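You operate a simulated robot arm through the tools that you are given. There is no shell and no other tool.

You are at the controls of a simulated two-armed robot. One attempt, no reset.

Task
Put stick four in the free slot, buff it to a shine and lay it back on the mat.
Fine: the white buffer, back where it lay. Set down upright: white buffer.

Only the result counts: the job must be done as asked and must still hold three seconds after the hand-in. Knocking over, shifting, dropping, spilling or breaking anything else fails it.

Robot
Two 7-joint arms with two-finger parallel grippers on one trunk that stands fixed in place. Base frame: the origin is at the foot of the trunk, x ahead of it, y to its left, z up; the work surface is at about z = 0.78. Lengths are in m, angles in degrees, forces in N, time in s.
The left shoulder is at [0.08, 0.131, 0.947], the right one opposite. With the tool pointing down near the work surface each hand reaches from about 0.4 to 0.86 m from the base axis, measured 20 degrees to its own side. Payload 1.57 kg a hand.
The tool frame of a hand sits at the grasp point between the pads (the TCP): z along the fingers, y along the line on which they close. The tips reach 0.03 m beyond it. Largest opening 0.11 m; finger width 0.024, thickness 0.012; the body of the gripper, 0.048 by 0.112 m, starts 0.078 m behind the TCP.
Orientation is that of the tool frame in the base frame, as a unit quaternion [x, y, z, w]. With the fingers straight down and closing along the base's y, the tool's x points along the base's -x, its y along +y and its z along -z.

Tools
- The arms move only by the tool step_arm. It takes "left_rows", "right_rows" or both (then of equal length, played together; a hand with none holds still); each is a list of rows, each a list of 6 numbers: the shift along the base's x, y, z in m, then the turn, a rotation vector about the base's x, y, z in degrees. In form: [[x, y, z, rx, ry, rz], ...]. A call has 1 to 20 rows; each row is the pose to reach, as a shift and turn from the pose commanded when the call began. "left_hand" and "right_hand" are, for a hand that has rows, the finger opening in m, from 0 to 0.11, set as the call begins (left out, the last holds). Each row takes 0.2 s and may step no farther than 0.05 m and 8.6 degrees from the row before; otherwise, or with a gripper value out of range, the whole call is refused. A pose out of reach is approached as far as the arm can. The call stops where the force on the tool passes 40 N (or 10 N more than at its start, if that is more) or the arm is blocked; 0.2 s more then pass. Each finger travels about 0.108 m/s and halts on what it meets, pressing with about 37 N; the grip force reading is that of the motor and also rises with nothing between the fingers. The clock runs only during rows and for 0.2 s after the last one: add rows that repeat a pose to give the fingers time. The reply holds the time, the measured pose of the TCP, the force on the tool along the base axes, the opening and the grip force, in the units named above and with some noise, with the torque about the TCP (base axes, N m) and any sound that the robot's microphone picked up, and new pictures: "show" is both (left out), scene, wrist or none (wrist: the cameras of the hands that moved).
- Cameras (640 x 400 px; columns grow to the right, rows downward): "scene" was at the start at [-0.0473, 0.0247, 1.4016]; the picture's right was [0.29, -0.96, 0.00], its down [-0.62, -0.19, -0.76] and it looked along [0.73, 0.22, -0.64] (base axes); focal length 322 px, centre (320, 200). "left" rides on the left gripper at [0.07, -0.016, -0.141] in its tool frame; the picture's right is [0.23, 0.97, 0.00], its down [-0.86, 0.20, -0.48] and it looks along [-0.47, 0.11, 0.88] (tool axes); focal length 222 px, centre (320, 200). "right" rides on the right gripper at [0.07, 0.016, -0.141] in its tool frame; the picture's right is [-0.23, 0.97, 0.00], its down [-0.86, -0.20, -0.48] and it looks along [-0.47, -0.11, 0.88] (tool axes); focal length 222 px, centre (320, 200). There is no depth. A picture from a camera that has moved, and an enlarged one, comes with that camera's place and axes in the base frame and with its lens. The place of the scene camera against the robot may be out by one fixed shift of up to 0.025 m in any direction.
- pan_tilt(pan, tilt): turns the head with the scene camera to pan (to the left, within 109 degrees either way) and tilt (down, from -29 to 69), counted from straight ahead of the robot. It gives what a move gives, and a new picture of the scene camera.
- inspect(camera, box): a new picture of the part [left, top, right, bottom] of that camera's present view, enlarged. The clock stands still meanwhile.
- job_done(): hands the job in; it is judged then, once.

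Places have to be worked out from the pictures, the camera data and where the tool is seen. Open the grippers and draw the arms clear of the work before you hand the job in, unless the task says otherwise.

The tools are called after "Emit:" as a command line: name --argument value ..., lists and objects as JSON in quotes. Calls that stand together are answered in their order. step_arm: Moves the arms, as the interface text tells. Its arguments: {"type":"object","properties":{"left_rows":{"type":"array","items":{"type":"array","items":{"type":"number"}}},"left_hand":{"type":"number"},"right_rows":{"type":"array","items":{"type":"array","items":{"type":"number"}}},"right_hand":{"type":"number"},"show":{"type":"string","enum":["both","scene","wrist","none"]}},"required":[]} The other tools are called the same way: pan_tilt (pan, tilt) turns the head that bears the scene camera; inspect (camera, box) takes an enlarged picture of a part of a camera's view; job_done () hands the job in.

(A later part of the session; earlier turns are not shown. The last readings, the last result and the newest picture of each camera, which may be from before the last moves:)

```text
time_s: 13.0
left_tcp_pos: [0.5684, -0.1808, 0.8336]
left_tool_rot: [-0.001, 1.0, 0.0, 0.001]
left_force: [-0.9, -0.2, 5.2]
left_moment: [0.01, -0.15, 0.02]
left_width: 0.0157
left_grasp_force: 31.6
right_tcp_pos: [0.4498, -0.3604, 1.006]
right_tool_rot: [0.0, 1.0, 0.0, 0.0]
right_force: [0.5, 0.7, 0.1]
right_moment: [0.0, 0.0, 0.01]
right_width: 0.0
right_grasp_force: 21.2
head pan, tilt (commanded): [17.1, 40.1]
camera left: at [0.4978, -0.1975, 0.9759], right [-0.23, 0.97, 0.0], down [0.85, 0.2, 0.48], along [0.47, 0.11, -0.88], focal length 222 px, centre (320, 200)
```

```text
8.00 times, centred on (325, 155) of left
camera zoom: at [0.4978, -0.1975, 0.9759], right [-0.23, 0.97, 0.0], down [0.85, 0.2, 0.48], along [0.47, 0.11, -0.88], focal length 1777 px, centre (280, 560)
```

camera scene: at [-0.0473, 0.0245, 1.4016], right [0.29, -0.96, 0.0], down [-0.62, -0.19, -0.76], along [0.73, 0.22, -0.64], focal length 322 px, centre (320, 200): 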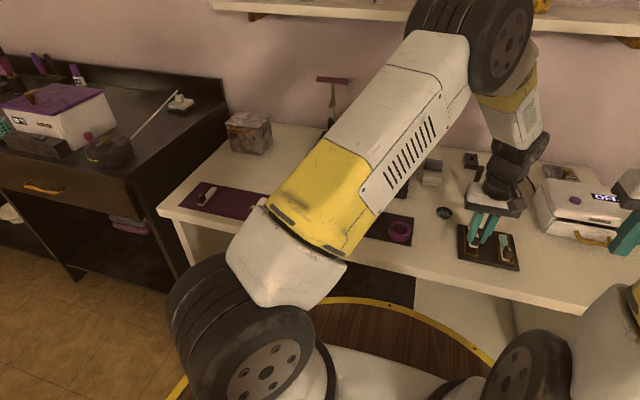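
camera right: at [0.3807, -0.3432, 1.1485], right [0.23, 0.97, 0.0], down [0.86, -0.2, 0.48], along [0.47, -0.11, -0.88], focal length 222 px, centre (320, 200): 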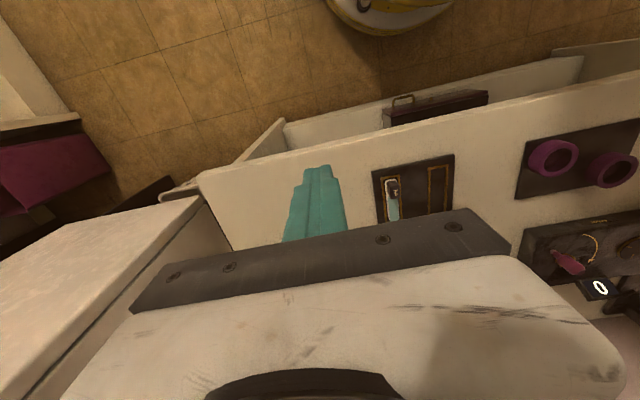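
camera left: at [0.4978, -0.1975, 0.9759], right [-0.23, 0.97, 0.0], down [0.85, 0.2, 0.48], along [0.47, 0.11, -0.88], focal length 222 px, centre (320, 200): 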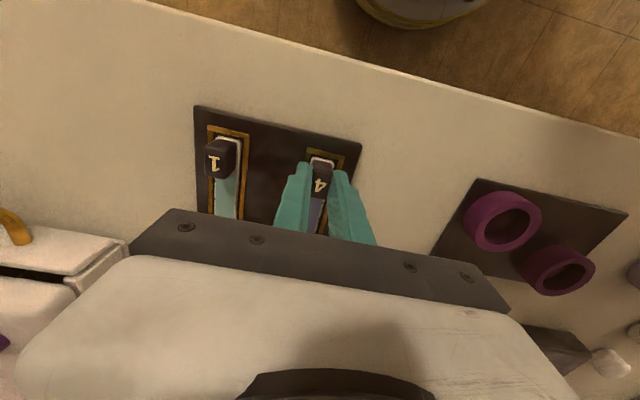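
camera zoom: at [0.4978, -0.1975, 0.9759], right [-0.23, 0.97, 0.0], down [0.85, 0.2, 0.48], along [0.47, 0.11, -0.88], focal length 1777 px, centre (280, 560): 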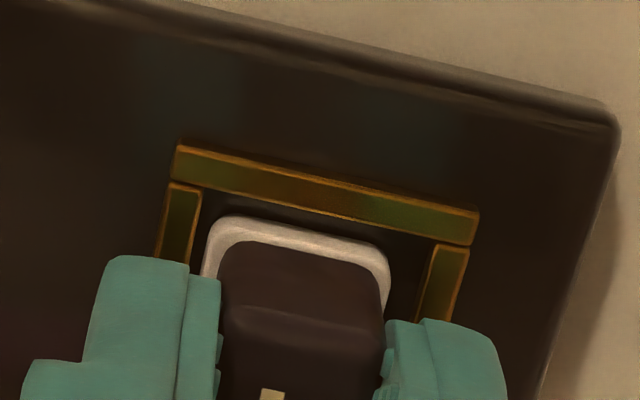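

Contact came at Fz about 5 N, centred under the middle of the stick, so it lies flat on the slot floor inside the frame. I'll open the left hand and rise straight up.

Emit:
step_arm --left_rows '[[0, 0, 0.0005, 0, 0, 0], [0, 0, 0.0005, 0, 0, 0], [0, 0, 0.0005, 0, 0, 0], [0, 0, 0.03, 0, 0, 0], [0, 0, 0.07, 0, 0, 0], [0, 0, 0.115, 0, 0, 0]]' --left_hand 0.045 --show "both"

Emit:
inspect --camera "left" --box '[220, 80, 420, 230]'

Emit:
inspect --camera "scene" --box '[450, 210, 530, 270]'

```text
time_s: 14.4
left_tcp_pos: [0.569, -0.1822, 0.9495]
left_tool_rot: [0.0, 1.0, -0.001, -0.001]
left_force: [1.1, 0.0, 0.3]
left_moment: [0.01, 0.02, 0.01]
left_width: 0.0449
left_grasp_force: 0.0
right_tcp_pos: [0.449, -0.3616, 1.0058]
right_tool_rot: [0.0, 1.0, 0.0, -0.001]
right_force: [-0.1, 0.0, -0.4]
right_moment: [0.01, 0.01, 0.01]
right_width: 0.0
right_grasp_force: 20.6
head pan, tilt (commanded): [17.1, 40.1]
camera scene: at [-0.047, 0.0244, 1.4016], right [0.29, -0.96, 0.0], down [-0.62, -0.19, -0.76], along [0.73, 0.22, -0.64], focal length 322 px, centre (320, 200)
camera left: at [0.4984, -0.1993, 1.0915], right [-0.23, 0.97, 0.0], down [0.86, 0.2, 0.48], along [0.46, 0.11, -0.88], focal length 222 px, centre (320, 200)
```

scene: 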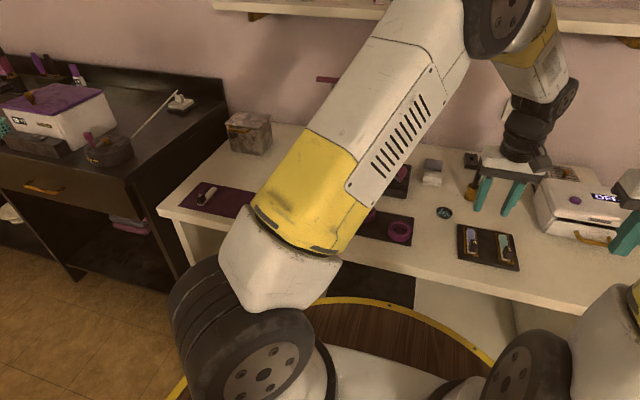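
left: 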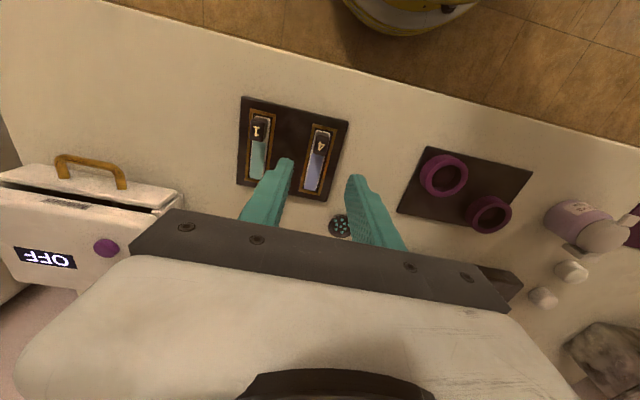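

```text
2.67 times, centred on (320, 155) of left
camera zoom: at [0.4984, -0.1993, 1.0915], right [-0.23, 0.97, 0.0], down [0.86, 0.2, 0.48], along [0.46, 0.11, -0.88], focal length 592 px, centre (320, 320)
```

zoom: 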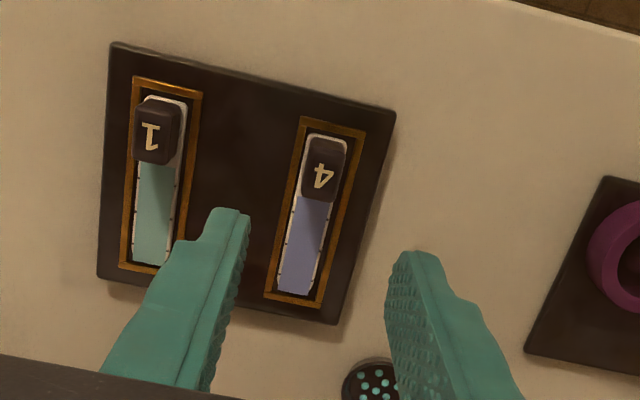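

```text
6.67 times, centred on (490, 240) of scene
camera zoom: at [-0.047, 0.0244, 1.4016], right [0.29, -0.96, 0.0], down [-0.62, -0.19, -0.76], along [0.73, 0.22, -0.64], focal length 2149 px, centre (-813, -67)
```

zoom: 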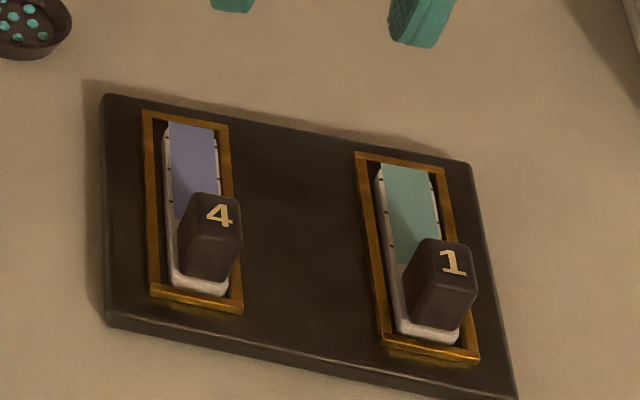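

Stick 4 sits squarely in the free slot. I'll withdraw the left hand back to the left, then swing the open right hand forward towards the white buffer.

Emit:
step_arm --left_rows '[[-0.004, 0.045, 0.006, 0, 0, 0], [-0.01, 0.092, 0.012, 0, 0, 0], [-0.016, 0.139, 0.018, 0, 0, 0], [-0.022, 0.186, 0.024, 0, 0, 0], [-0.028, 0.233, 0.03, 0, 0, 0], [-0.034, 0.28, 0.036, 0, 0, 0], [-0.04, 0.327, 0.042, 0, 0, 0], [-0.046, 0.374, 0.048, 0, 0, 0], [-0.052, 0.421, 0.054, 0, 0, 0], [-0.058, 0.468, 0.06, 0, 0, 0], [-0.064, 0.515, 0.066, 0, 0, 0], [-0.07, 0.56, 0.07, 0, 0, 0]]' --right_rows '[[0, 0, 0, 0, 0, 0], [0, 0, 0, 0, 0, 0], [0, 0, 0, 0, 0, 0], [0, 0, 0.0, 0, 0, 0], [0, 0, 0.01, 0, 0, 0], [0.03, 0.025, 0.015, 0, 0, 0], [0.065, 0.05, 0.015, 0, 0, 0], [0.1, 0.08, 0.015, 0, 0, 0], [0.135, 0.11, 0.015, 0, 0, 0], [0.17, 0.14, 0.015, 0, 0, 0], [0.205, 0.17, 0.015, 0, 0, 0], [0.24, 0.2, 0.015, 0, 0, 0]]' --right_hand 0.08 --show "both"

```text
time_s: 17.0
left_tcp_pos: [0.497, 0.3791, 1.0191]
left_tool_rot: [0.0, 1.0, 0.0, 0.001]
left_force: [-0.6, -0.6, 0.0]
left_moment: [0.02, 0.02, 0.0]
left_width: 0.0451
left_grasp_force: 0.0
right_tcp_pos: [0.6905, -0.1613, 1.0209]
right_tool_rot: [0.001, 1.0, -0.001, 0.0]
right_force: [-0.7, -0.3, 0.0]
right_moment: [0.04, 0.01, 0.0]
right_width: 0.0797
right_grasp_force: 0.0
head pan, tilt (commanded): [17.1, 40.1]
camera scene: at [-0.0475, 0.0241, 1.4016], right [0.29, -0.96, 0.0], down [-0.62, -0.19, -0.76], along [0.73, 0.22, -0.64], focal length 322 px, centre (320, 200)
camera right: at [0.6209, -0.1454, 1.1632], right [0.23, 0.97, 0.0], down [0.86, -0.2, 0.48], along [0.47, -0.11, -0.88], focal length 222 px, centre (320, 200)
camera left: at [0.4257, 0.3632, 1.1607], right [-0.23, 0.97, 0.0], down [0.86, 0.2, 0.48], along [0.47, 0.11, -0.88], focal length 222 px, centre (320, 200)
```

scene: 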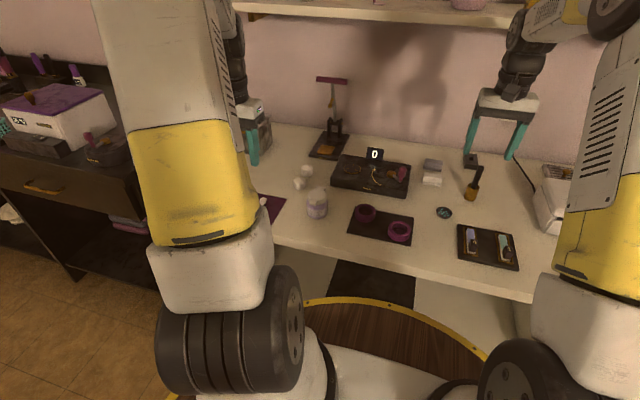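
right: 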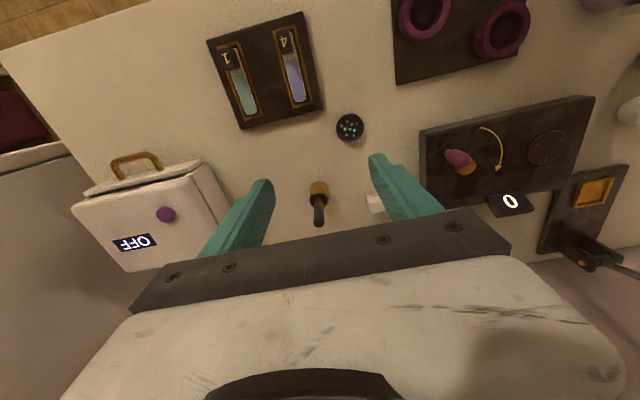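
left: 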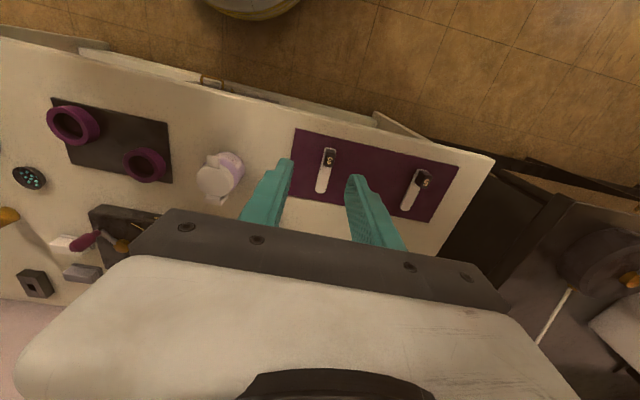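

The left hand is clear. I'll bring the right hand over the white buffer near (0.845, -0.076) at about z 0.95, and see whether the arm reaches there with the tool straight down.

Emit:
step_arm --right_rows '[[0.03, 0.017, -0.01, 0, 0, 0], [0.06, 0.034, -0.02, 0, 0, 0], [0.09, 0.051, -0.035, 0, 0, 0], [0.12, 0.068, -0.05, 0, 0, 0], [0.15, 0.0856, -0.07, 0, 0, 0], [0.15, 0.0856, -0.07, 0, 0, 0]]' --show "both"

Emit:
inspect --camera "right" --box '[240, 120, 400, 220]'

```text
time_s: 18.4
left_tcp_pos: [0.4964, 0.3804, 1.0189]
left_tool_rot: [0.0, 1.0, 0.0, 0.0]
left_force: [-0.2, -0.6, 0.5]
left_moment: [0.01, 0.0, 0.0]
left_width: 0.045
left_grasp_force: 0.1
right_tcp_pos: [0.8128, -0.0751, 0.9476]
right_tool_rot: [0.001, 1.0, -0.001, 0.0]
right_force: [0.7, 0.6, 0.7]
right_moment: [0.01, -0.03, -0.01]
right_width: 0.08
right_grasp_force: 0.2
right hand out of reach, approached as far as the arm can: row 5, 6
head pan, tilt (commanded): [17.1, 40.1]
camera scene: at [-0.0471, 0.0248, 1.4016], right [0.29, -0.96, 0.0], down [-0.62, -0.19, -0.76], along [0.73, 0.22, -0.64], focal length 322 px, centre (320, 200)
camera right: at [0.7443, -0.0582, 1.0897], right [0.23, 0.97, 0.0], down [0.86, -0.2, 0.48], along [0.46, -0.11, -0.88], focal length 222 px, centre (320, 200)
```

scene: 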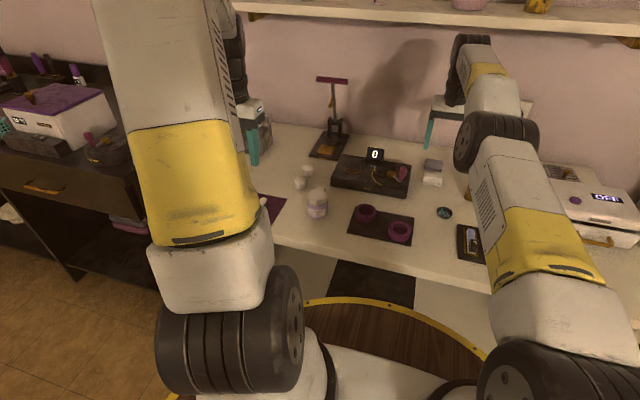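
right: 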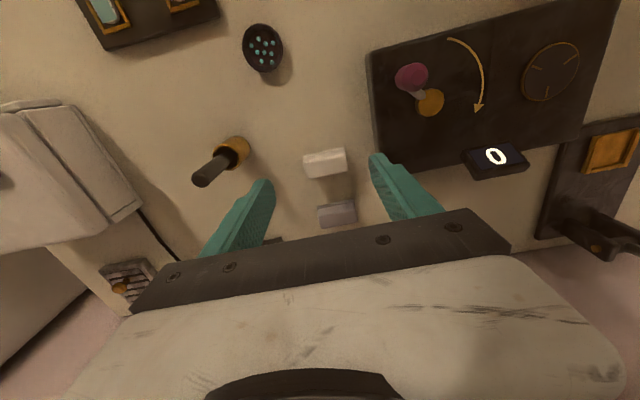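

```text
4.00 times, centred on (320, 170) of right
camera zoom: at [0.7443, -0.0582, 1.0897], right [0.23, 0.97, 0.0], down [0.86, -0.2, 0.48], along [0.46, -0.11, -0.88], focal length 888 px, centre (320, 320)
```

zoom: 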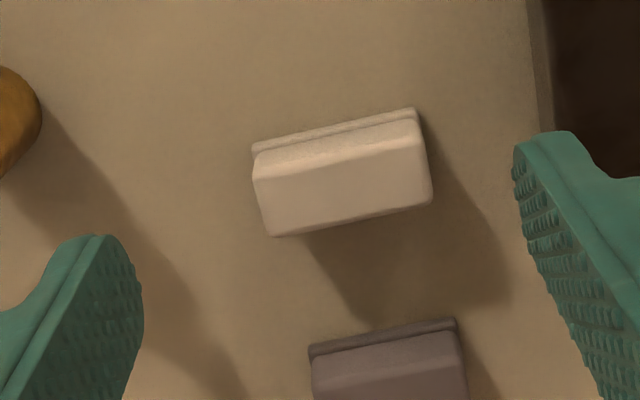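

With the tool straight down the right arm stops at about x 0.813, and the buffer spans x 0.834–0.865. Pitching the fingers forward about y keeps the pads parallel to the buffer's ends, so I'll back off a little and tilt 20° forward.

Emit:
step_arm --right_rows '[[-0.03, 0, 0, 0, -6, 0], [-0.055, 0, 0, 0, -13, 0], [-0.055, 0, 0, 0, -20, 0], [-0.055, 0, 0, 0, -20, 0]]' --show "both"

```text
time_s: 19.4
left_tcp_pos: [0.4975, 0.3801, 1.0194]
left_tool_rot: [0.0, 1.0, 0.001, 0.0]
left_force: [-0.4, 0.3, -1.0]
left_moment: [0.01, 0.01, -0.01]
left_width: 0.0451
left_grasp_force: 0.0
right_tcp_pos: [0.8921, -0.0583, 0.9669]
right_tool_rot: [0.0, 0.985, -0.001, 0.173]
right_force: [-0.1, -0.8, -0.2]
right_moment: [0.03, 0.04, -0.03]
right_width: 0.0802
right_grasp_force: 0.0
right hand out of reach, approached as far as the arm can: row 1, 2, 3, 4
head pan, tilt (commanded): [17.1, 40.1]
camera scene: at [-0.0472, 0.0247, 1.4016], right [0.29, -0.96, 0.0], down [-0.62, -0.19, -0.76], along [0.73, 0.22, -0.64], focal length 322 px, centre (320, 200)
camera right: at [0.7781, -0.0408, 1.0769], right [0.21, 0.97, 0.08], down [0.64, -0.2, 0.74], along [0.74, -0.11, -0.67], focal length 222 px, centre (320, 200)
```

scene: 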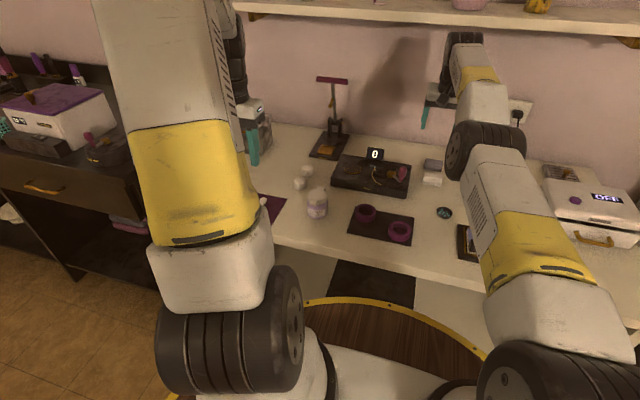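
right: 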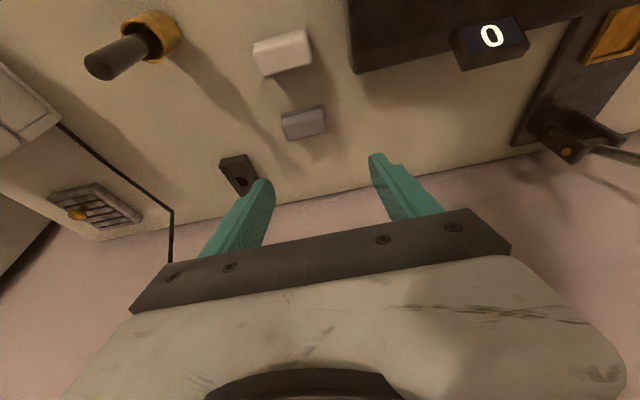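

The arm was stretched nearly straight, and the wrist only swung the tip forward to x 0.892 without retracting. I'll back the hand off and raise it, so the elbow bends and the commanded pose is reachable again.

Emit:
step_arm --right_rows '[[-0.04, -0.01, 0.02, 0, 0, 0], [-0.08, -0.02, 0.03, 0, 0, 0]]' --show "both"

```text
time_s: 20.0
left_tcp_pos: [0.4974, 0.3795, 1.0186]
left_tool_rot: [0.001, 1.0, 0.0, 0.0]
left_force: [0.4, 0.7, 0.0]
left_moment: [0.01, -0.01, 0.0]
left_width: 0.0452
left_grasp_force: 0.1
right_tcp_pos: [0.8833, -0.067, 1.0132]
right_tool_rot: [0.0, 0.985, 0.0, 0.173]
right_force: [0.4, -0.5, 0.5]
right_moment: [0.04, 0.0, -0.01]
right_width: 0.0802
right_grasp_force: 0.1
right hand out of reach, approached as far as the arm can: row 1, 2
head pan, tilt (commanded): [17.1, 40.1]
camera scene: at [-0.0472, 0.0247, 1.4016], right [0.29, -0.96, 0.0], down [-0.62, -0.19, -0.76], along [0.73, 0.22, -0.64], focal length 322 px, centre (320, 200)
camera right: at [0.771, -0.0498, 1.1242], right [0.21, 0.97, 0.08], down [0.64, -0.2, 0.74], along [0.74, -0.11, -0.67], focal length 222 px, centre (320, 200)
```

scene: 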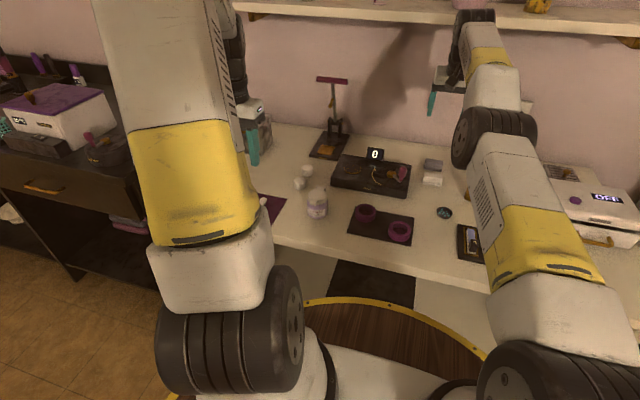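
right: 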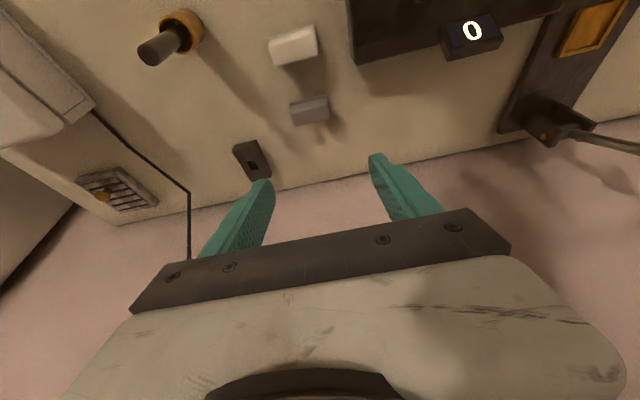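

The arm is held at its straight-elbow limit. The elbow sits high, so a downward move should make it bend. I'll command a drop of about 6 cm, which still leaves more than 8 cm over the table objects, and then a retreat.

Emit:
step_arm --right_rows '[[0, 0, -0.02, 0, 0, 0], [0, 0, -0.04, 0, 0, 0], [0, 0, -0.06, 0, 0, 0], [-0.02, 0, -0.06, 0, 0, 0], [-0.04, 0, -0.06, 0, 0, 0], [-0.04, 0, -0.06, 0, 0, 0]]' --show "both"

```text
time_s: 21.4
left_tcp_pos: [0.4971, 0.3798, 1.0185]
left_tool_rot: [0.0, 1.0, 0.0, 0.0]
left_force: [-0.3, -0.7, -0.2]
left_moment: [0.03, 0.0, -0.03]
left_width: 0.045
left_grasp_force: 0.1
right_tcp_pos: [0.8924, -0.0599, 0.9612]
right_tool_rot: [0.0, 0.985, 0.0, 0.172]
right_force: [0.4, 0.2, -0.1]
right_moment: [-0.03, -0.03, 0.04]
right_width: 0.08
right_grasp_force: 0.0
right hand out of reach, approached as far as the arm can: row 1, 2, 3, 4, 5, 6
head pan, tilt (commanded): [17.1, 40.1]
camera scene: at [-0.0472, 0.0247, 1.4016], right [0.29, -0.96, 0.0], down [-0.62, -0.19, -0.76], along [0.73, 0.22, -0.64], focal length 322 px, centre (320, 200)
camera right: at [0.7791, -0.0438, 1.0713], right [0.21, 0.97, 0.08], down [0.64, -0.2, 0.74], along [0.74, -0.11, -0.67], focal length 222 px, centre (320, 200)
```

scene: 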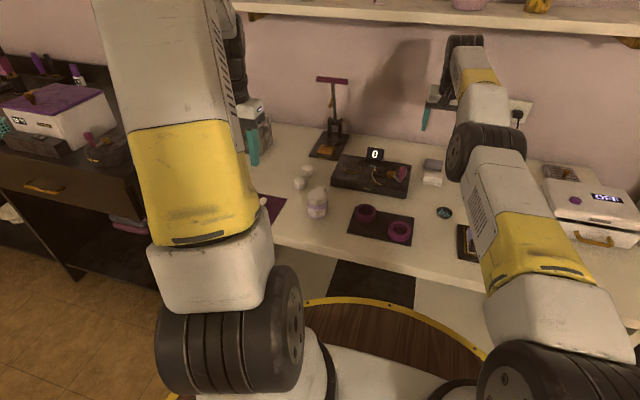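
right: 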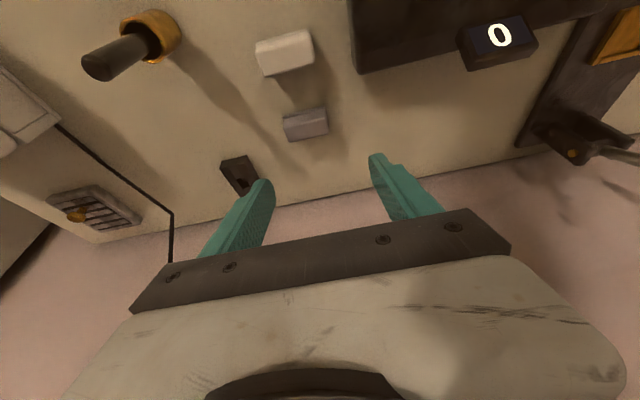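

The elbow is still straight: each target gets projected back onto the reach sphere. Turning the tool about the wrist centre, with the fingers swinging back, should flex the elbow, so I'll do that with a slight retreat built in.

Emit:
step_arm --right_rows '[[-0.027, 0, -0.0075, 0, 6.7, 0], [-0.055, 0, -0.0121, 0, 13.3, 0], [-0.083, 0, -0.0136, 0, 20, 0], [-0.111, 0, -0.0121, 0, 26.7, 0], [-0.139, 0, -0.0075, 0, 33.3, 0], [-0.166, 0, 0, 0, 40, 0]]' --show "both"

```text
time_s: 22.8
left_tcp_pos: [0.4971, 0.3804, 1.0173]
left_tool_rot: [0.0, 1.0, 0.0, 0.0]
left_force: [0.0, 0.1, -0.5]
left_moment: [0.01, -0.04, 0.01]
left_width: 0.0451
left_grasp_force: 0.0
right_tcp_pos: [0.7276, -0.06, 0.9604]
right_tool_rot: [0.0, 0.985, 0.0, -0.174]
right_force: [-0.1, -0.2, -0.2]
right_moment: [-0.03, -0.02, -0.03]
right_width: 0.08
right_grasp_force: 0.1
head pan, tilt (commanded): [17.1, 40.1]
camera scene: at [-0.0471, 0.0247, 1.4016], right [0.29, -0.96, 0.0], down [-0.62, -0.19, -0.76], along [0.73, 0.22, -0.64], focal length 322 px, centre (320, 200)
camera right: at [0.7114, -0.0434, 1.118], right [0.21, 0.97, -0.08], down [0.97, -0.2, 0.15], along [0.14, -0.11, -0.98], focal length 222 px, centre (320, 200)
```

scene: 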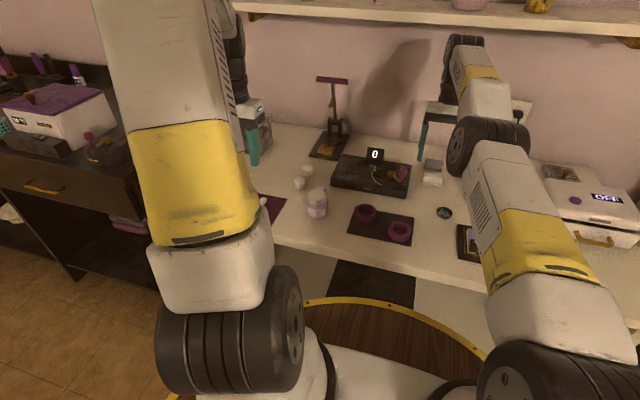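
right: 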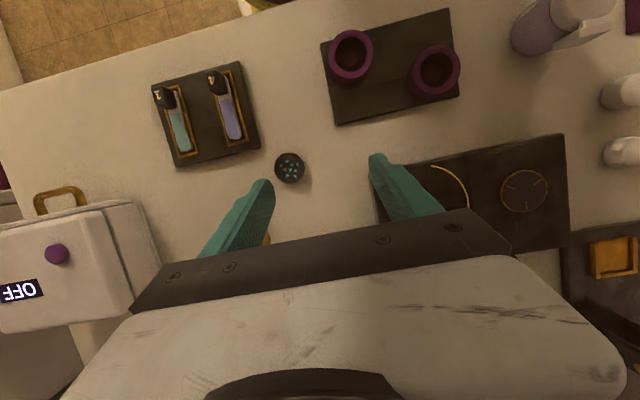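

The elbow is bending again and the full turn was reached at (0.728, -0.060, 0.960). Now I'll retreat further, and then pitch the fingers forward 15° with the wrist well inside its reach.

Emit:
step_arm --right_rows '[[-0.03, -0.002, 0.005, 0, 0, 0], [-0.07, -0.005, 0.01, 0, 0, 0], [-0.11, -0.01, 0.01, 0, 0, 0], [-0.11, -0.015, 0.01, 0, -7, 0], [-0.1, -0.015, 0.01, 0, -14, 0], [-0.09, -0.015, 0.01, 0, -21, 0], [-0.07, -0.015, 0.01, 0, -28, 0], [-0.05, -0.015, 0.01, 0, -35, 0], [-0.03, -0.015, 0.01, 0, -35, 0]]' --show "both"

```text
time_s: 24.8
left_tcp_pos: [0.4964, 0.381, 1.0184]
left_tool_rot: [0.0, 1.0, -0.001, 0.0]
left_force: [-0.5, -0.3, -0.3]
left_moment: [-0.02, -0.01, 0.01]
left_width: 0.0448
left_grasp_force: 0.0
right_tcp_pos: [0.6968, -0.0786, 0.9701]
right_tool_rot: [-0.001, 0.991, 0.0, 0.13]
right_force: [-0.2, 0.2, -0.3]
right_moment: [-0.03, -0.03, -0.02]
right_width: 0.0798
right_grasp_force: 0.1
right hand out of reach, approached as far as the arm can: row 1, 2, 3
head pan, tilt (commanded): [17.1, 40.1]
camera scene: at [-0.0475, 0.0247, 1.4016], right [0.29, -0.96, 0.0], down [-0.62, -0.19, -0.76], along [0.73, 0.22, -0.64], focal length 322 px, centre (320, 200)
camera right: at [0.5927, -0.0613, 1.0898], right [0.22, 0.97, 0.06], down [0.7, -0.2, 0.68], along [0.68, -0.11, -0.73], focal length 222 px, centre (320, 200)
```

scene: 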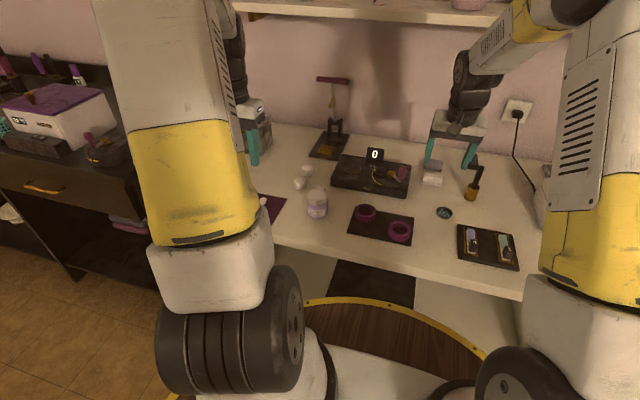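
right: 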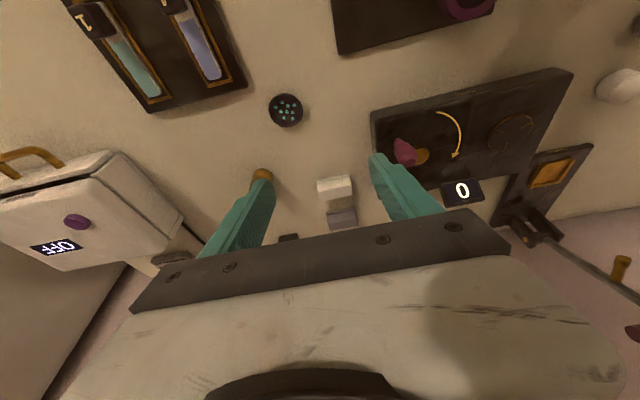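

The hand is now at (0.697, -0.079, 0.970), pitched 15° forward, with the elbow bent. I'll advance over the buffer to (0.8435, -0.075, 0.90), which should be well within reach.

Emit:
step_arm --right_rows '[[0.03, 0.001, -0.01, 0, 0, 0], [0.06, 0.002, -0.02, 0, 0, 0], [0.09, 0.003, -0.035, 0, 0, 0], [0.12, 0.003, -0.05, 0, 0, 0], [0.1465, 0.0035, -0.07, 0, 0, 0], [0.1465, 0.0035, -0.07, 0, 0, 0]]' --show "both"

Emit:
inspect --camera "right" --box '[220, 100, 420, 225]'

Emit:
inspect --camera "scene" --box '[390, 110, 510, 200]'

```text
time_s: 26.2
left_tcp_pos: [0.4963, 0.3805, 1.0186]
left_tool_rot: [-0.001, 1.0, 0.001, 0.0]
left_force: [1.0, -0.1, 0.0]
left_moment: [0.0, -0.02, -0.02]
left_width: 0.0452
left_grasp_force: 0.1
right_tcp_pos: [0.8412, -0.0727, 0.8996]
right_tool_rot: [0.0, 0.992, 0.0, 0.13]
right_force: [0.2, 0.0, -0.3]
right_moment: [0.01, 0.01, -0.02]
right_width: 0.0802
right_grasp_force: 0.1
head pan, tilt (commanded): [17.1, 40.1]
camera scene: at [-0.0472, 0.0247, 1.4016], right [0.29, -0.96, 0.0], down [-0.62, -0.19, -0.76], along [0.73, 0.22, -0.64], focal length 322 px, centre (320, 200)
camera right: at [0.7384, -0.0566, 1.0193], right [0.22, 0.97, 0.06], down [0.7, -0.2, 0.68], along [0.68, -0.11, -0.73], focal length 222 px, centre (320, 200)
```

scene: 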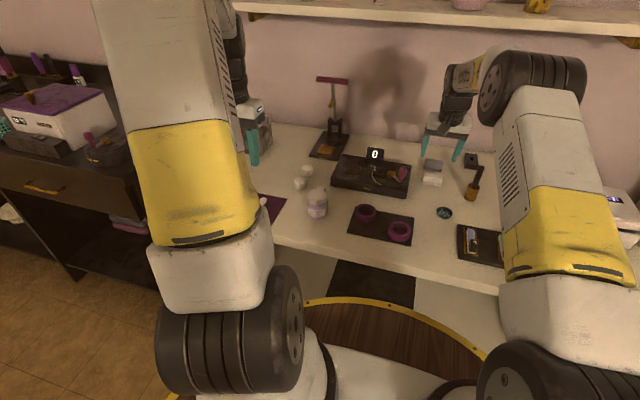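
right: 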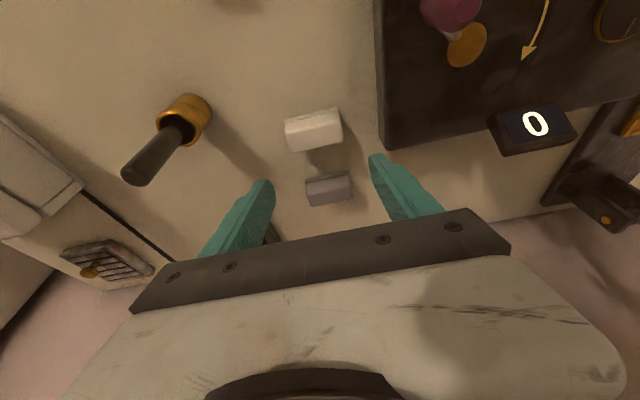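

```text
3.20 times, centred on (320, 162) of right
camera zoom: at [0.7384, -0.0566, 1.0193], right [0.22, 0.97, 0.06], down [0.7, -0.2, 0.68], along [0.68, -0.11, -0.73], focal length 711 px, centre (320, 320)
```

zoom: 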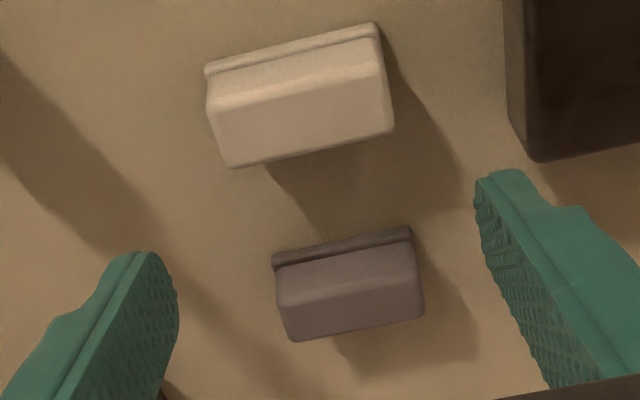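

```text
4.44 times, centred on (450, 155) of scene
camera zoom: at [-0.0472, 0.0247, 1.4016], right [0.29, -0.96, 0.0], down [-0.62, -0.19, -0.76], along [0.73, 0.22, -0.64], focal length 1433 px, centre (-258, 400)
```

zoom: 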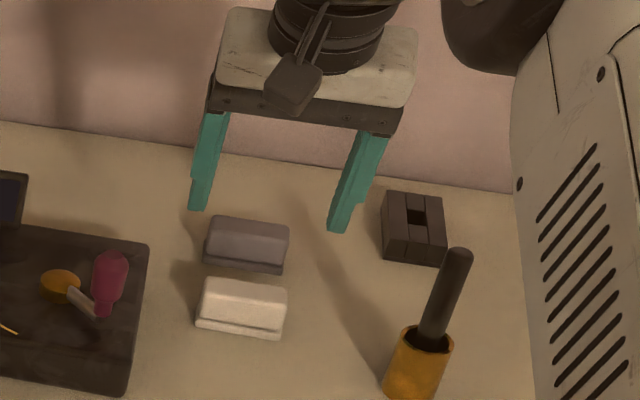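

The pose is reachable. Triangulating gives a buffer base spanning x 0.833–0.868, y -0.104 to -0.045, with its top at z about 0.8045. I'll lower the open fingers astride it to TCP z about 0.818.

Emit:
step_arm --right_rows '[[0.002, -0.0017, -0.03, 0, 0, 0], [0.002, -0.0017, -0.055, 0, 0, 0], [0.002, -0.0017, -0.07, 0, 0, 0], [0.002, -0.0017, -0.076, 0, 0, 0], [0.002, -0.0017, -0.082, 0, 0, 0]]' --show "both"

Emit:
inspect --camera "right" --box '[220, 100, 420, 225]'

Emit:
inspect --camera "scene" --box '[390, 130, 480, 200]'

```text
time_s: 27.4
left_tcp_pos: [0.4968, 0.3792, 1.019]
left_tool_rot: [0.0, 1.0, 0.001, 0.0]
left_force: [-0.6, 0.2, -0.6]
left_moment: [-0.01, -0.01, 0.01]
left_width: 0.0449
left_grasp_force: 0.0
right_tcp_pos: [0.8431, -0.0753, 0.8181]
right_tool_rot: [0.0, 0.992, 0.0, 0.13]
right_force: [0.4, 1.1, 0.4]
right_moment: [0.03, 0.03, 0.04]
right_width: 0.08
right_grasp_force: 0.0
head pan, tilt (commanded): [17.1, 40.1]
camera scene: at [-0.0472, 0.0247, 1.4016], right [0.29, -0.96, 0.0], down [-0.62, -0.19, -0.76], along [0.73, 0.22, -0.64], focal length 322 px, centre (320, 200)
camera right: at [0.7407, -0.0582, 0.9372], right [0.22, 0.97, 0.06], down [0.7, -0.2, 0.68], along [0.68, -0.11, -0.73], focal length 222 px, centre (320, 200)
```

scene: 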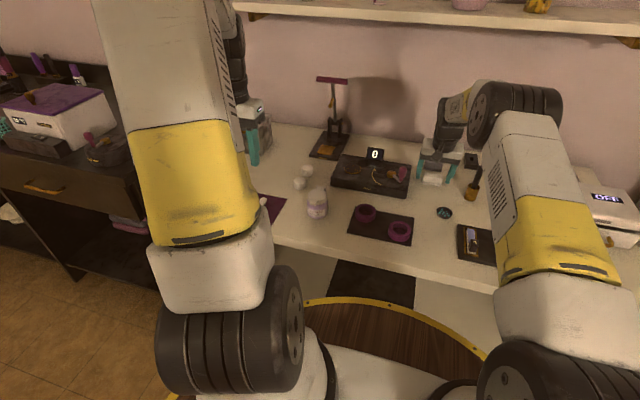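
right: 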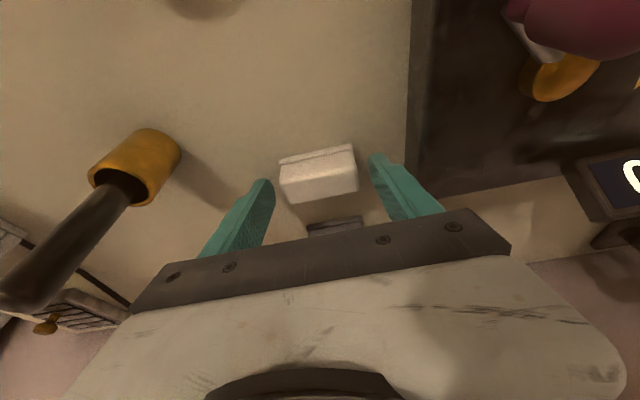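

```text
3.20 times, centred on (320, 162) of right
camera zoom: at [0.7407, -0.0582, 0.9372], right [0.22, 0.97, 0.06], down [0.7, -0.2, 0.68], along [0.68, -0.11, -0.73], focal length 711 px, centre (320, 320)
```

zoom: 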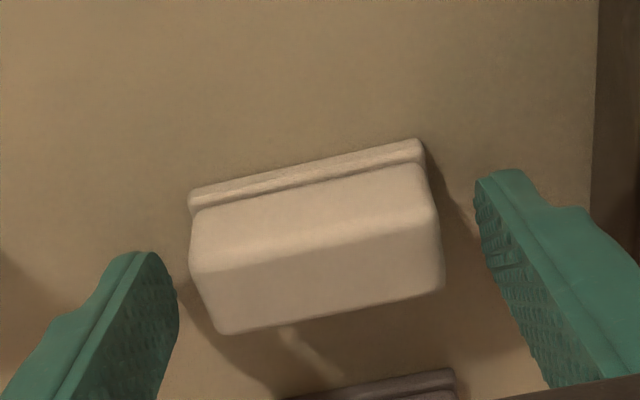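

```text
5.71 times, centred on (435, 165) of scene
camera zoom: at [-0.0472, 0.0247, 1.4016], right [0.29, -0.96, 0.0], down [-0.62, -0.19, -0.76], along [0.73, 0.22, -0.64], focal length 1842 px, centre (-337, 400)
```

zoom: 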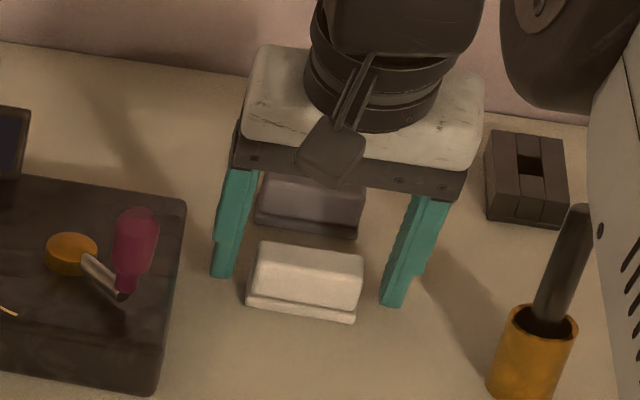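

The fingers straddle the buffer evenly, so I'll close the right gripper on it.

Emit:
step_arm --right_rows '[[0, 0, 0, 0, 0, 0], [0, 0, 0, 0, 0, 0], [0, 0, 0, 0, 0, 0]]' --right_hand 0.0 --show "wrist"

Emit:
inspect --camera "right" --box '[220, 100, 420, 225]'

```text
time_s: 28.2
left_tcp_pos: [0.4965, 0.3797, 1.018]
left_tool_rot: [0.0, 1.0, 0.0, 0.0]
left_force: [0.1, 0.3, 0.3]
left_moment: [0.01, -0.03, 0.01]
left_width: 0.0445
left_grasp_force: 0.1
right_tcp_pos: [0.8444, -0.0744, 0.8184]
right_tool_rot: [-0.001, 0.991, 0.0, 0.131]
right_force: [-0.2, 1.1, -0.4]
right_moment: [-0.02, -0.02, 0.0]
right_width: 0.0586
right_grasp_force: 37.0
head pan, tilt (commanded): [17.1, 40.1]
camera right: at [0.7408, -0.0582, 0.9375], right [0.22, 0.97, 0.06], down [0.7, -0.2, 0.68], along [0.68, -0.11, -0.73], focal length 222 px, centre (320, 200)
```

right: 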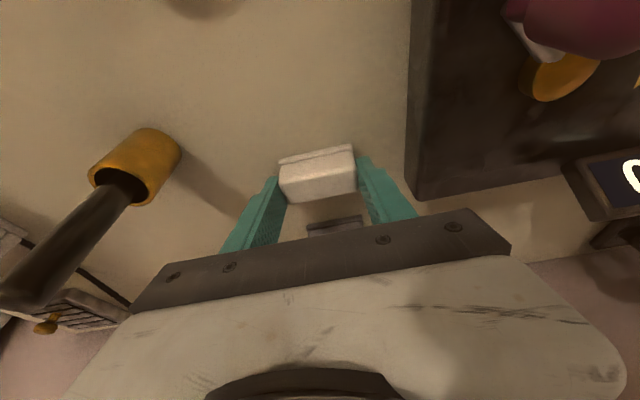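

```text
3.20 times, centred on (320, 162) of right
camera zoom: at [0.7408, -0.0582, 0.9375], right [0.22, 0.97, 0.06], down [0.7, -0.2, 0.68], along [0.68, -0.11, -0.73], focal length 711 px, centre (320, 320)
```

zoom: 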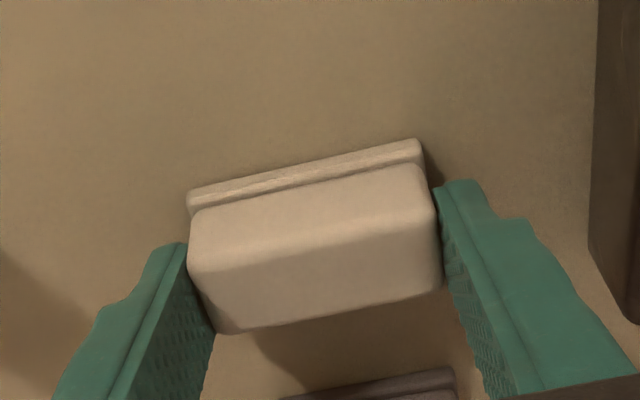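

The buffer is gripped (width 58.6 mm, 37 N) at about (0.844, -0.0745, 0.8185). I'll lift it straight up 13 cm.

Emit:
step_arm --right_rows '[[0, 0, 0.01, 0, 0, 0], [0, 0, 0.045, 0, 0, 0], [0, 0, 0.085, 0, 0, 0], [0, 0, 0.12, 0, 0, 0]]' --show "both"

Emit:
inspect --camera "right" --box '[220, 100, 420, 225]'

```text
time_s: 29.2
left_tcp_pos: [0.4973, 0.3802, 1.0194]
left_tool_rot: [0.0, 1.0, 0.0, 0.0]
left_force: [-1.0, -0.3, 0.3]
left_moment: [-0.01, 0.0, -0.02]
left_width: 0.0449
left_grasp_force: 0.1
right_tcp_pos: [0.846, -0.0738, 0.9375]
right_tool_rot: [-0.001, 0.991, 0.0, 0.13]
right_force: [0.0, 0.0, -0.5]
right_moment: [-0.02, 0.0, -0.01]
right_width: 0.0582
right_grasp_force: 36.9
head pan, tilt (commanded): [17.1, 40.1]
camera scene: at [-0.0469, 0.0247, 1.4016], right [0.29, -0.96, 0.0], down [-0.62, -0.19, -0.76], along [0.73, 0.22, -0.64], focal length 322 px, centre (320, 200)
camera right: at [0.742, -0.0572, 1.0578], right [0.22, 0.97, 0.06], down [0.7, -0.2, 0.68], along [0.68, -0.11, -0.73], focal length 222 px, centre (320, 200)
```

scene: 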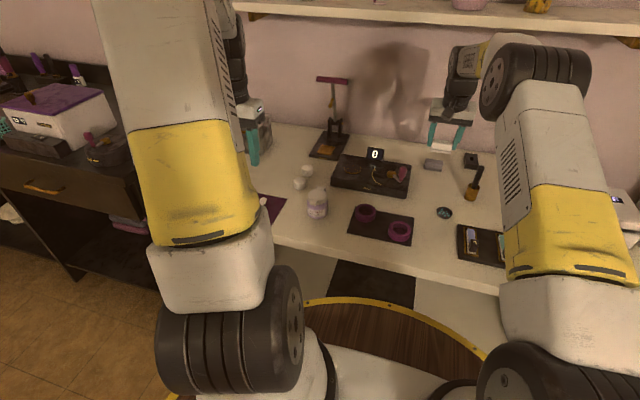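
right: 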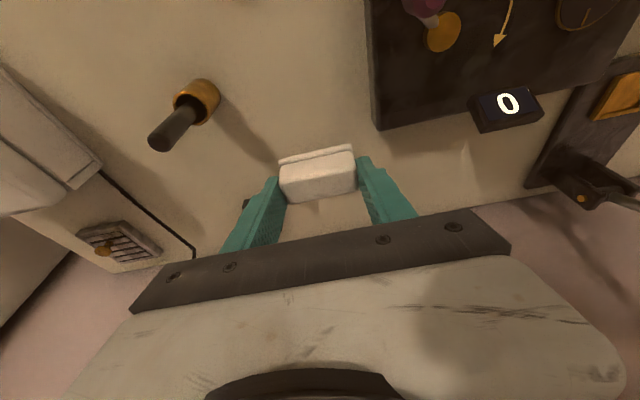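

```text
3.20 times, centred on (320, 162) of right
camera zoom: at [0.742, -0.0572, 1.0578], right [0.22, 0.97, 0.06], down [0.7, -0.2, 0.68], along [0.68, -0.11, -0.73], focal length 711 px, centre (320, 320)
```

zoom: 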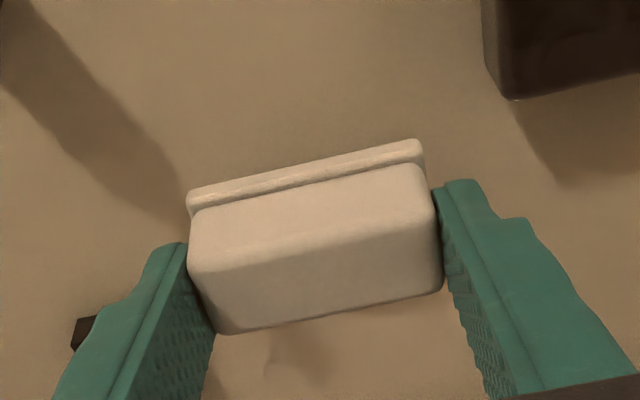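

The buffer came up cleanly and did not shift in the grip. I'll carry it across to above stick 4's face, to about (0.612, -0.180).

Emit:
step_arm --right_rows '[[-0.035, -0.01, 0.005, 0, 0, 0], [-0.075, -0.025, 0.005, 0, 0, 0], [-0.115, -0.045, 0.0, 0, 0, 0], [-0.155, -0.065, 0.0, 0, 0, 0], [-0.195, -0.085, 0.0, 0, 0, 0], [-0.232, -0.1055, 0.0, 0, 0, 0], [-0.232, -0.1055, -0.02, 0, 0, 0], [-0.232, -0.1055, -0.04, 0, 0, 0]]' --show "both"

Emit:
inspect --camera "right" --box '[220, 80, 420, 225]'

Emit:
inspect --camera "scene" --box '[440, 190, 540, 270]'

```text
time_s: 31.0
left_tcp_pos: [0.4958, 0.3803, 1.0188]
left_tool_rot: [-0.001, 1.0, 0.001, 0.0]
left_force: [-0.8, 0.0, 1.3]
left_moment: [0.04, -0.01, 0.0]
left_width: 0.0452
left_grasp_force: 0.1
right_tcp_pos: [0.6119, -0.1806, 0.8987]
right_tool_rot: [-0.001, 0.991, -0.001, 0.13]
right_force: [-0.1, 0.3, 0.3]
right_moment: [-0.04, -0.03, -0.01]
right_width: 0.0582
right_grasp_force: 37.0
head pan, tilt (commanded): [17.1, 40.1]
camera scene: at [-0.0474, 0.0247, 1.4016], right [0.29, -0.96, 0.0], down [-0.62, -0.19, -0.76], along [0.73, 0.22, -0.64], focal length 322 px, centre (320, 200)
camera right: at [0.5077, -0.1633, 1.0182], right [0.22, 0.97, 0.06], down [0.7, -0.2, 0.68], along [0.68, -0.11, -0.73], focal length 222 px, centre (320, 200)
```

scene: 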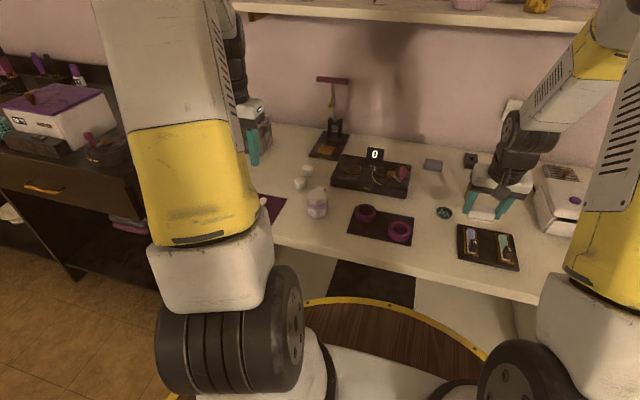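
right: 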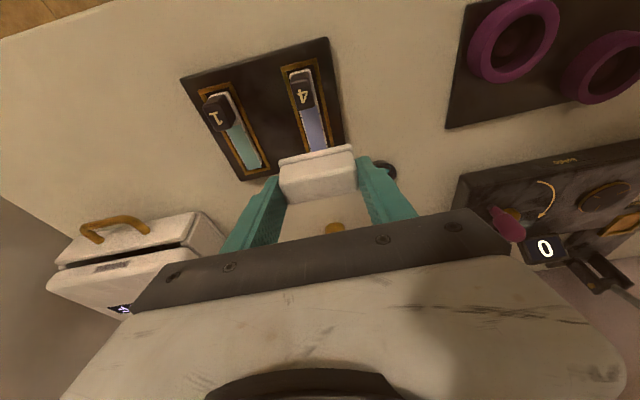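

```text
2.76 times, centred on (320, 152) of right
camera zoom: at [0.5077, -0.1633, 1.0182], right [0.22, 0.97, 0.06], down [0.7, -0.2, 0.68], along [0.68, -0.11, -0.73], focal length 613 px, centre (320, 331)
```

zoom: 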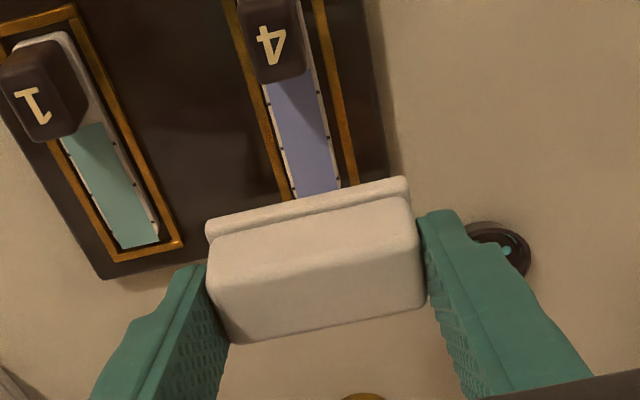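

```text
5.00 times, centred on (490, 230) of scene
camera zoom: at [-0.0474, 0.0247, 1.4016], right [0.29, -0.96, 0.0], down [-0.62, -0.19, -0.76], along [0.73, 0.22, -0.64], focal length 1612 px, centre (-530, 50)
```

zoom: 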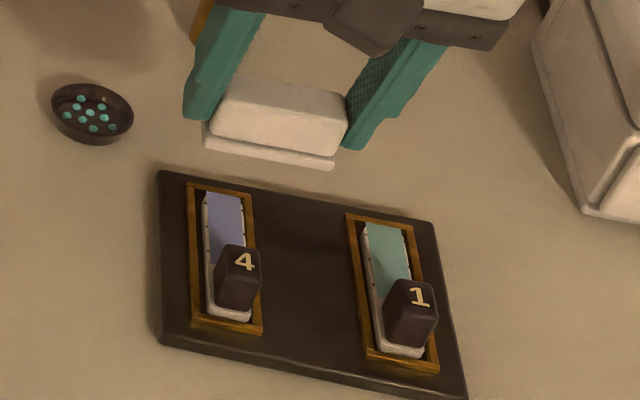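

The buffer is centred across stick 4 (y about -0.180), and its near edge will clear the number block. I'll lower it to a few millimetres above the face.

Emit:
step_arm --right_rows '[[0.003, 0, -0.025, 0, 0, 0], [0.003, 0, -0.045, 0, 0, 0], [0.003, 0, -0.058, 0, 0, 0], [0.003, 0, -0.058, 0, 0, 0]]' --show "both"

Emit:
inspect --camera "right" --box '[220, 80, 420, 225]'

Emit:
inspect --camera "scene" --box '[440, 190, 540, 270]'

```text
time_s: 32.0
left_tcp_pos: [0.4961, 0.3806, 1.0179]
left_tool_rot: [0.0, 1.0, 0.0, -0.001]
left_force: [-1.0, -0.3, 0.2]
left_moment: [0.01, 0.01, 0.01]
left_width: 0.045
left_grasp_force: 0.1
right_tcp_pos: [0.6161, -0.1801, 0.8385]
right_tool_rot: [0.0, 0.991, 0.001, 0.131]
right_force: [-0.9, 0.0, 0.3]
right_moment: [0.0, 0.01, -0.02]
right_width: 0.0583
right_grasp_force: 37.0
head pan, tilt (commanded): [17.1, 40.1]
camera scene: at [-0.0472, 0.0247, 1.4016], right [0.29, -0.96, 0.0], down [-0.62, -0.19, -0.76], along [0.73, 0.22, -0.64], focal length 322 px, centre (320, 200)
camera right: at [0.513, -0.1634, 0.9588], right [0.22, 0.97, 0.06], down [0.7, -0.2, 0.68], along [0.68, -0.11, -0.73], focal length 222 px, centre (320, 200)
```

scene: 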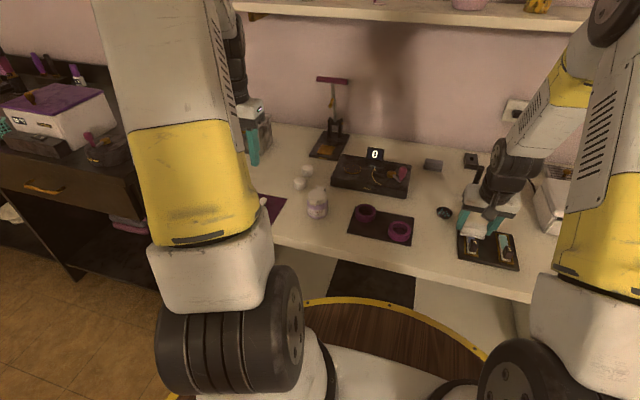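
right: 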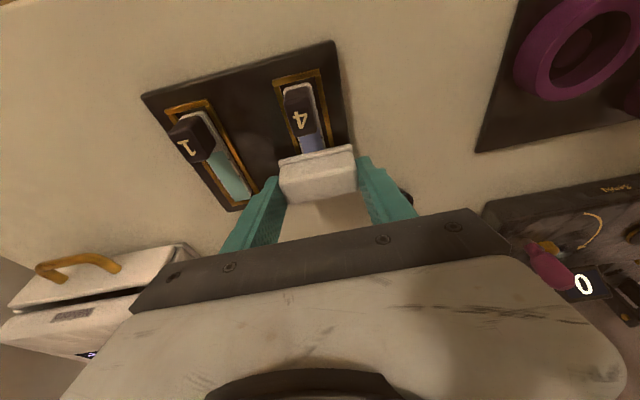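

```text
2.76 times, centred on (320, 152) of right
camera zoom: at [0.513, -0.1634, 0.9588], right [0.22, 0.97, 0.06], down [0.7, -0.2, 0.68], along [0.68, -0.11, -0.73], focal length 613 px, centre (320, 331)
```

zoom: 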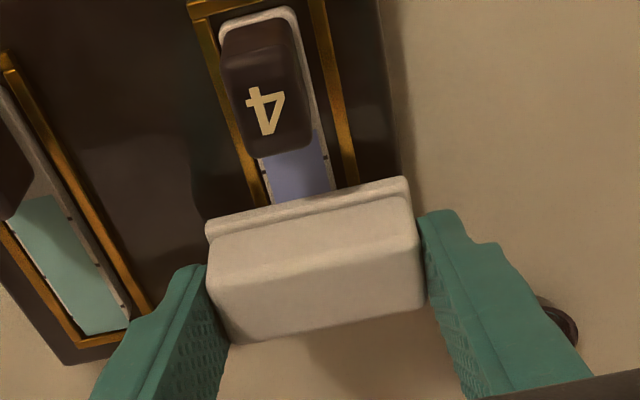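

```text
5.00 times, centred on (490, 230) of scene
camera zoom: at [-0.0472, 0.0247, 1.4016], right [0.29, -0.96, 0.0], down [-0.62, -0.19, -0.76], along [0.73, 0.22, -0.64], focal length 1612 px, centre (-530, 50)
```

zoom: 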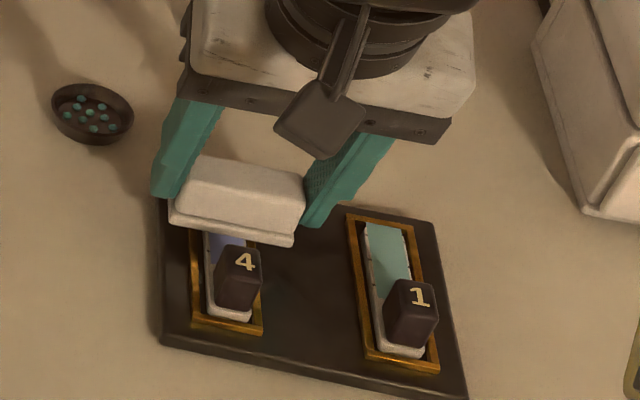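

No contact yet at TCP z about 0.8395. I'll lower it gently in small steps and read the force.

Emit:
step_arm --right_rows '[[0, 0, -0.002, 0, 0, 0], [0, 0, -0.004, 0, 0, 0]]' --show "none"

```text
time_s: 32.6
left_tcp_pos: [0.4972, 0.3803, 1.0176]
left_tool_rot: [0.0, 1.0, 0.0, 0.0]
left_force: [0.4, 0.2, 0.3]
left_moment: [0.03, -0.02, 0.0]
left_width: 0.0449
left_grasp_force: 0.1
right_tcp_pos: [0.6168, -0.18, 0.836]
right_tool_rot: [0.001, 0.991, 0.001, 0.131]
right_force: [-0.3, 0.4, 0.2]
right_moment: [0.0, 0.0, 0.02]
right_width: 0.0583
right_grasp_force: 36.9
head pan, tilt (commanded): [17.1, 40.1]
```

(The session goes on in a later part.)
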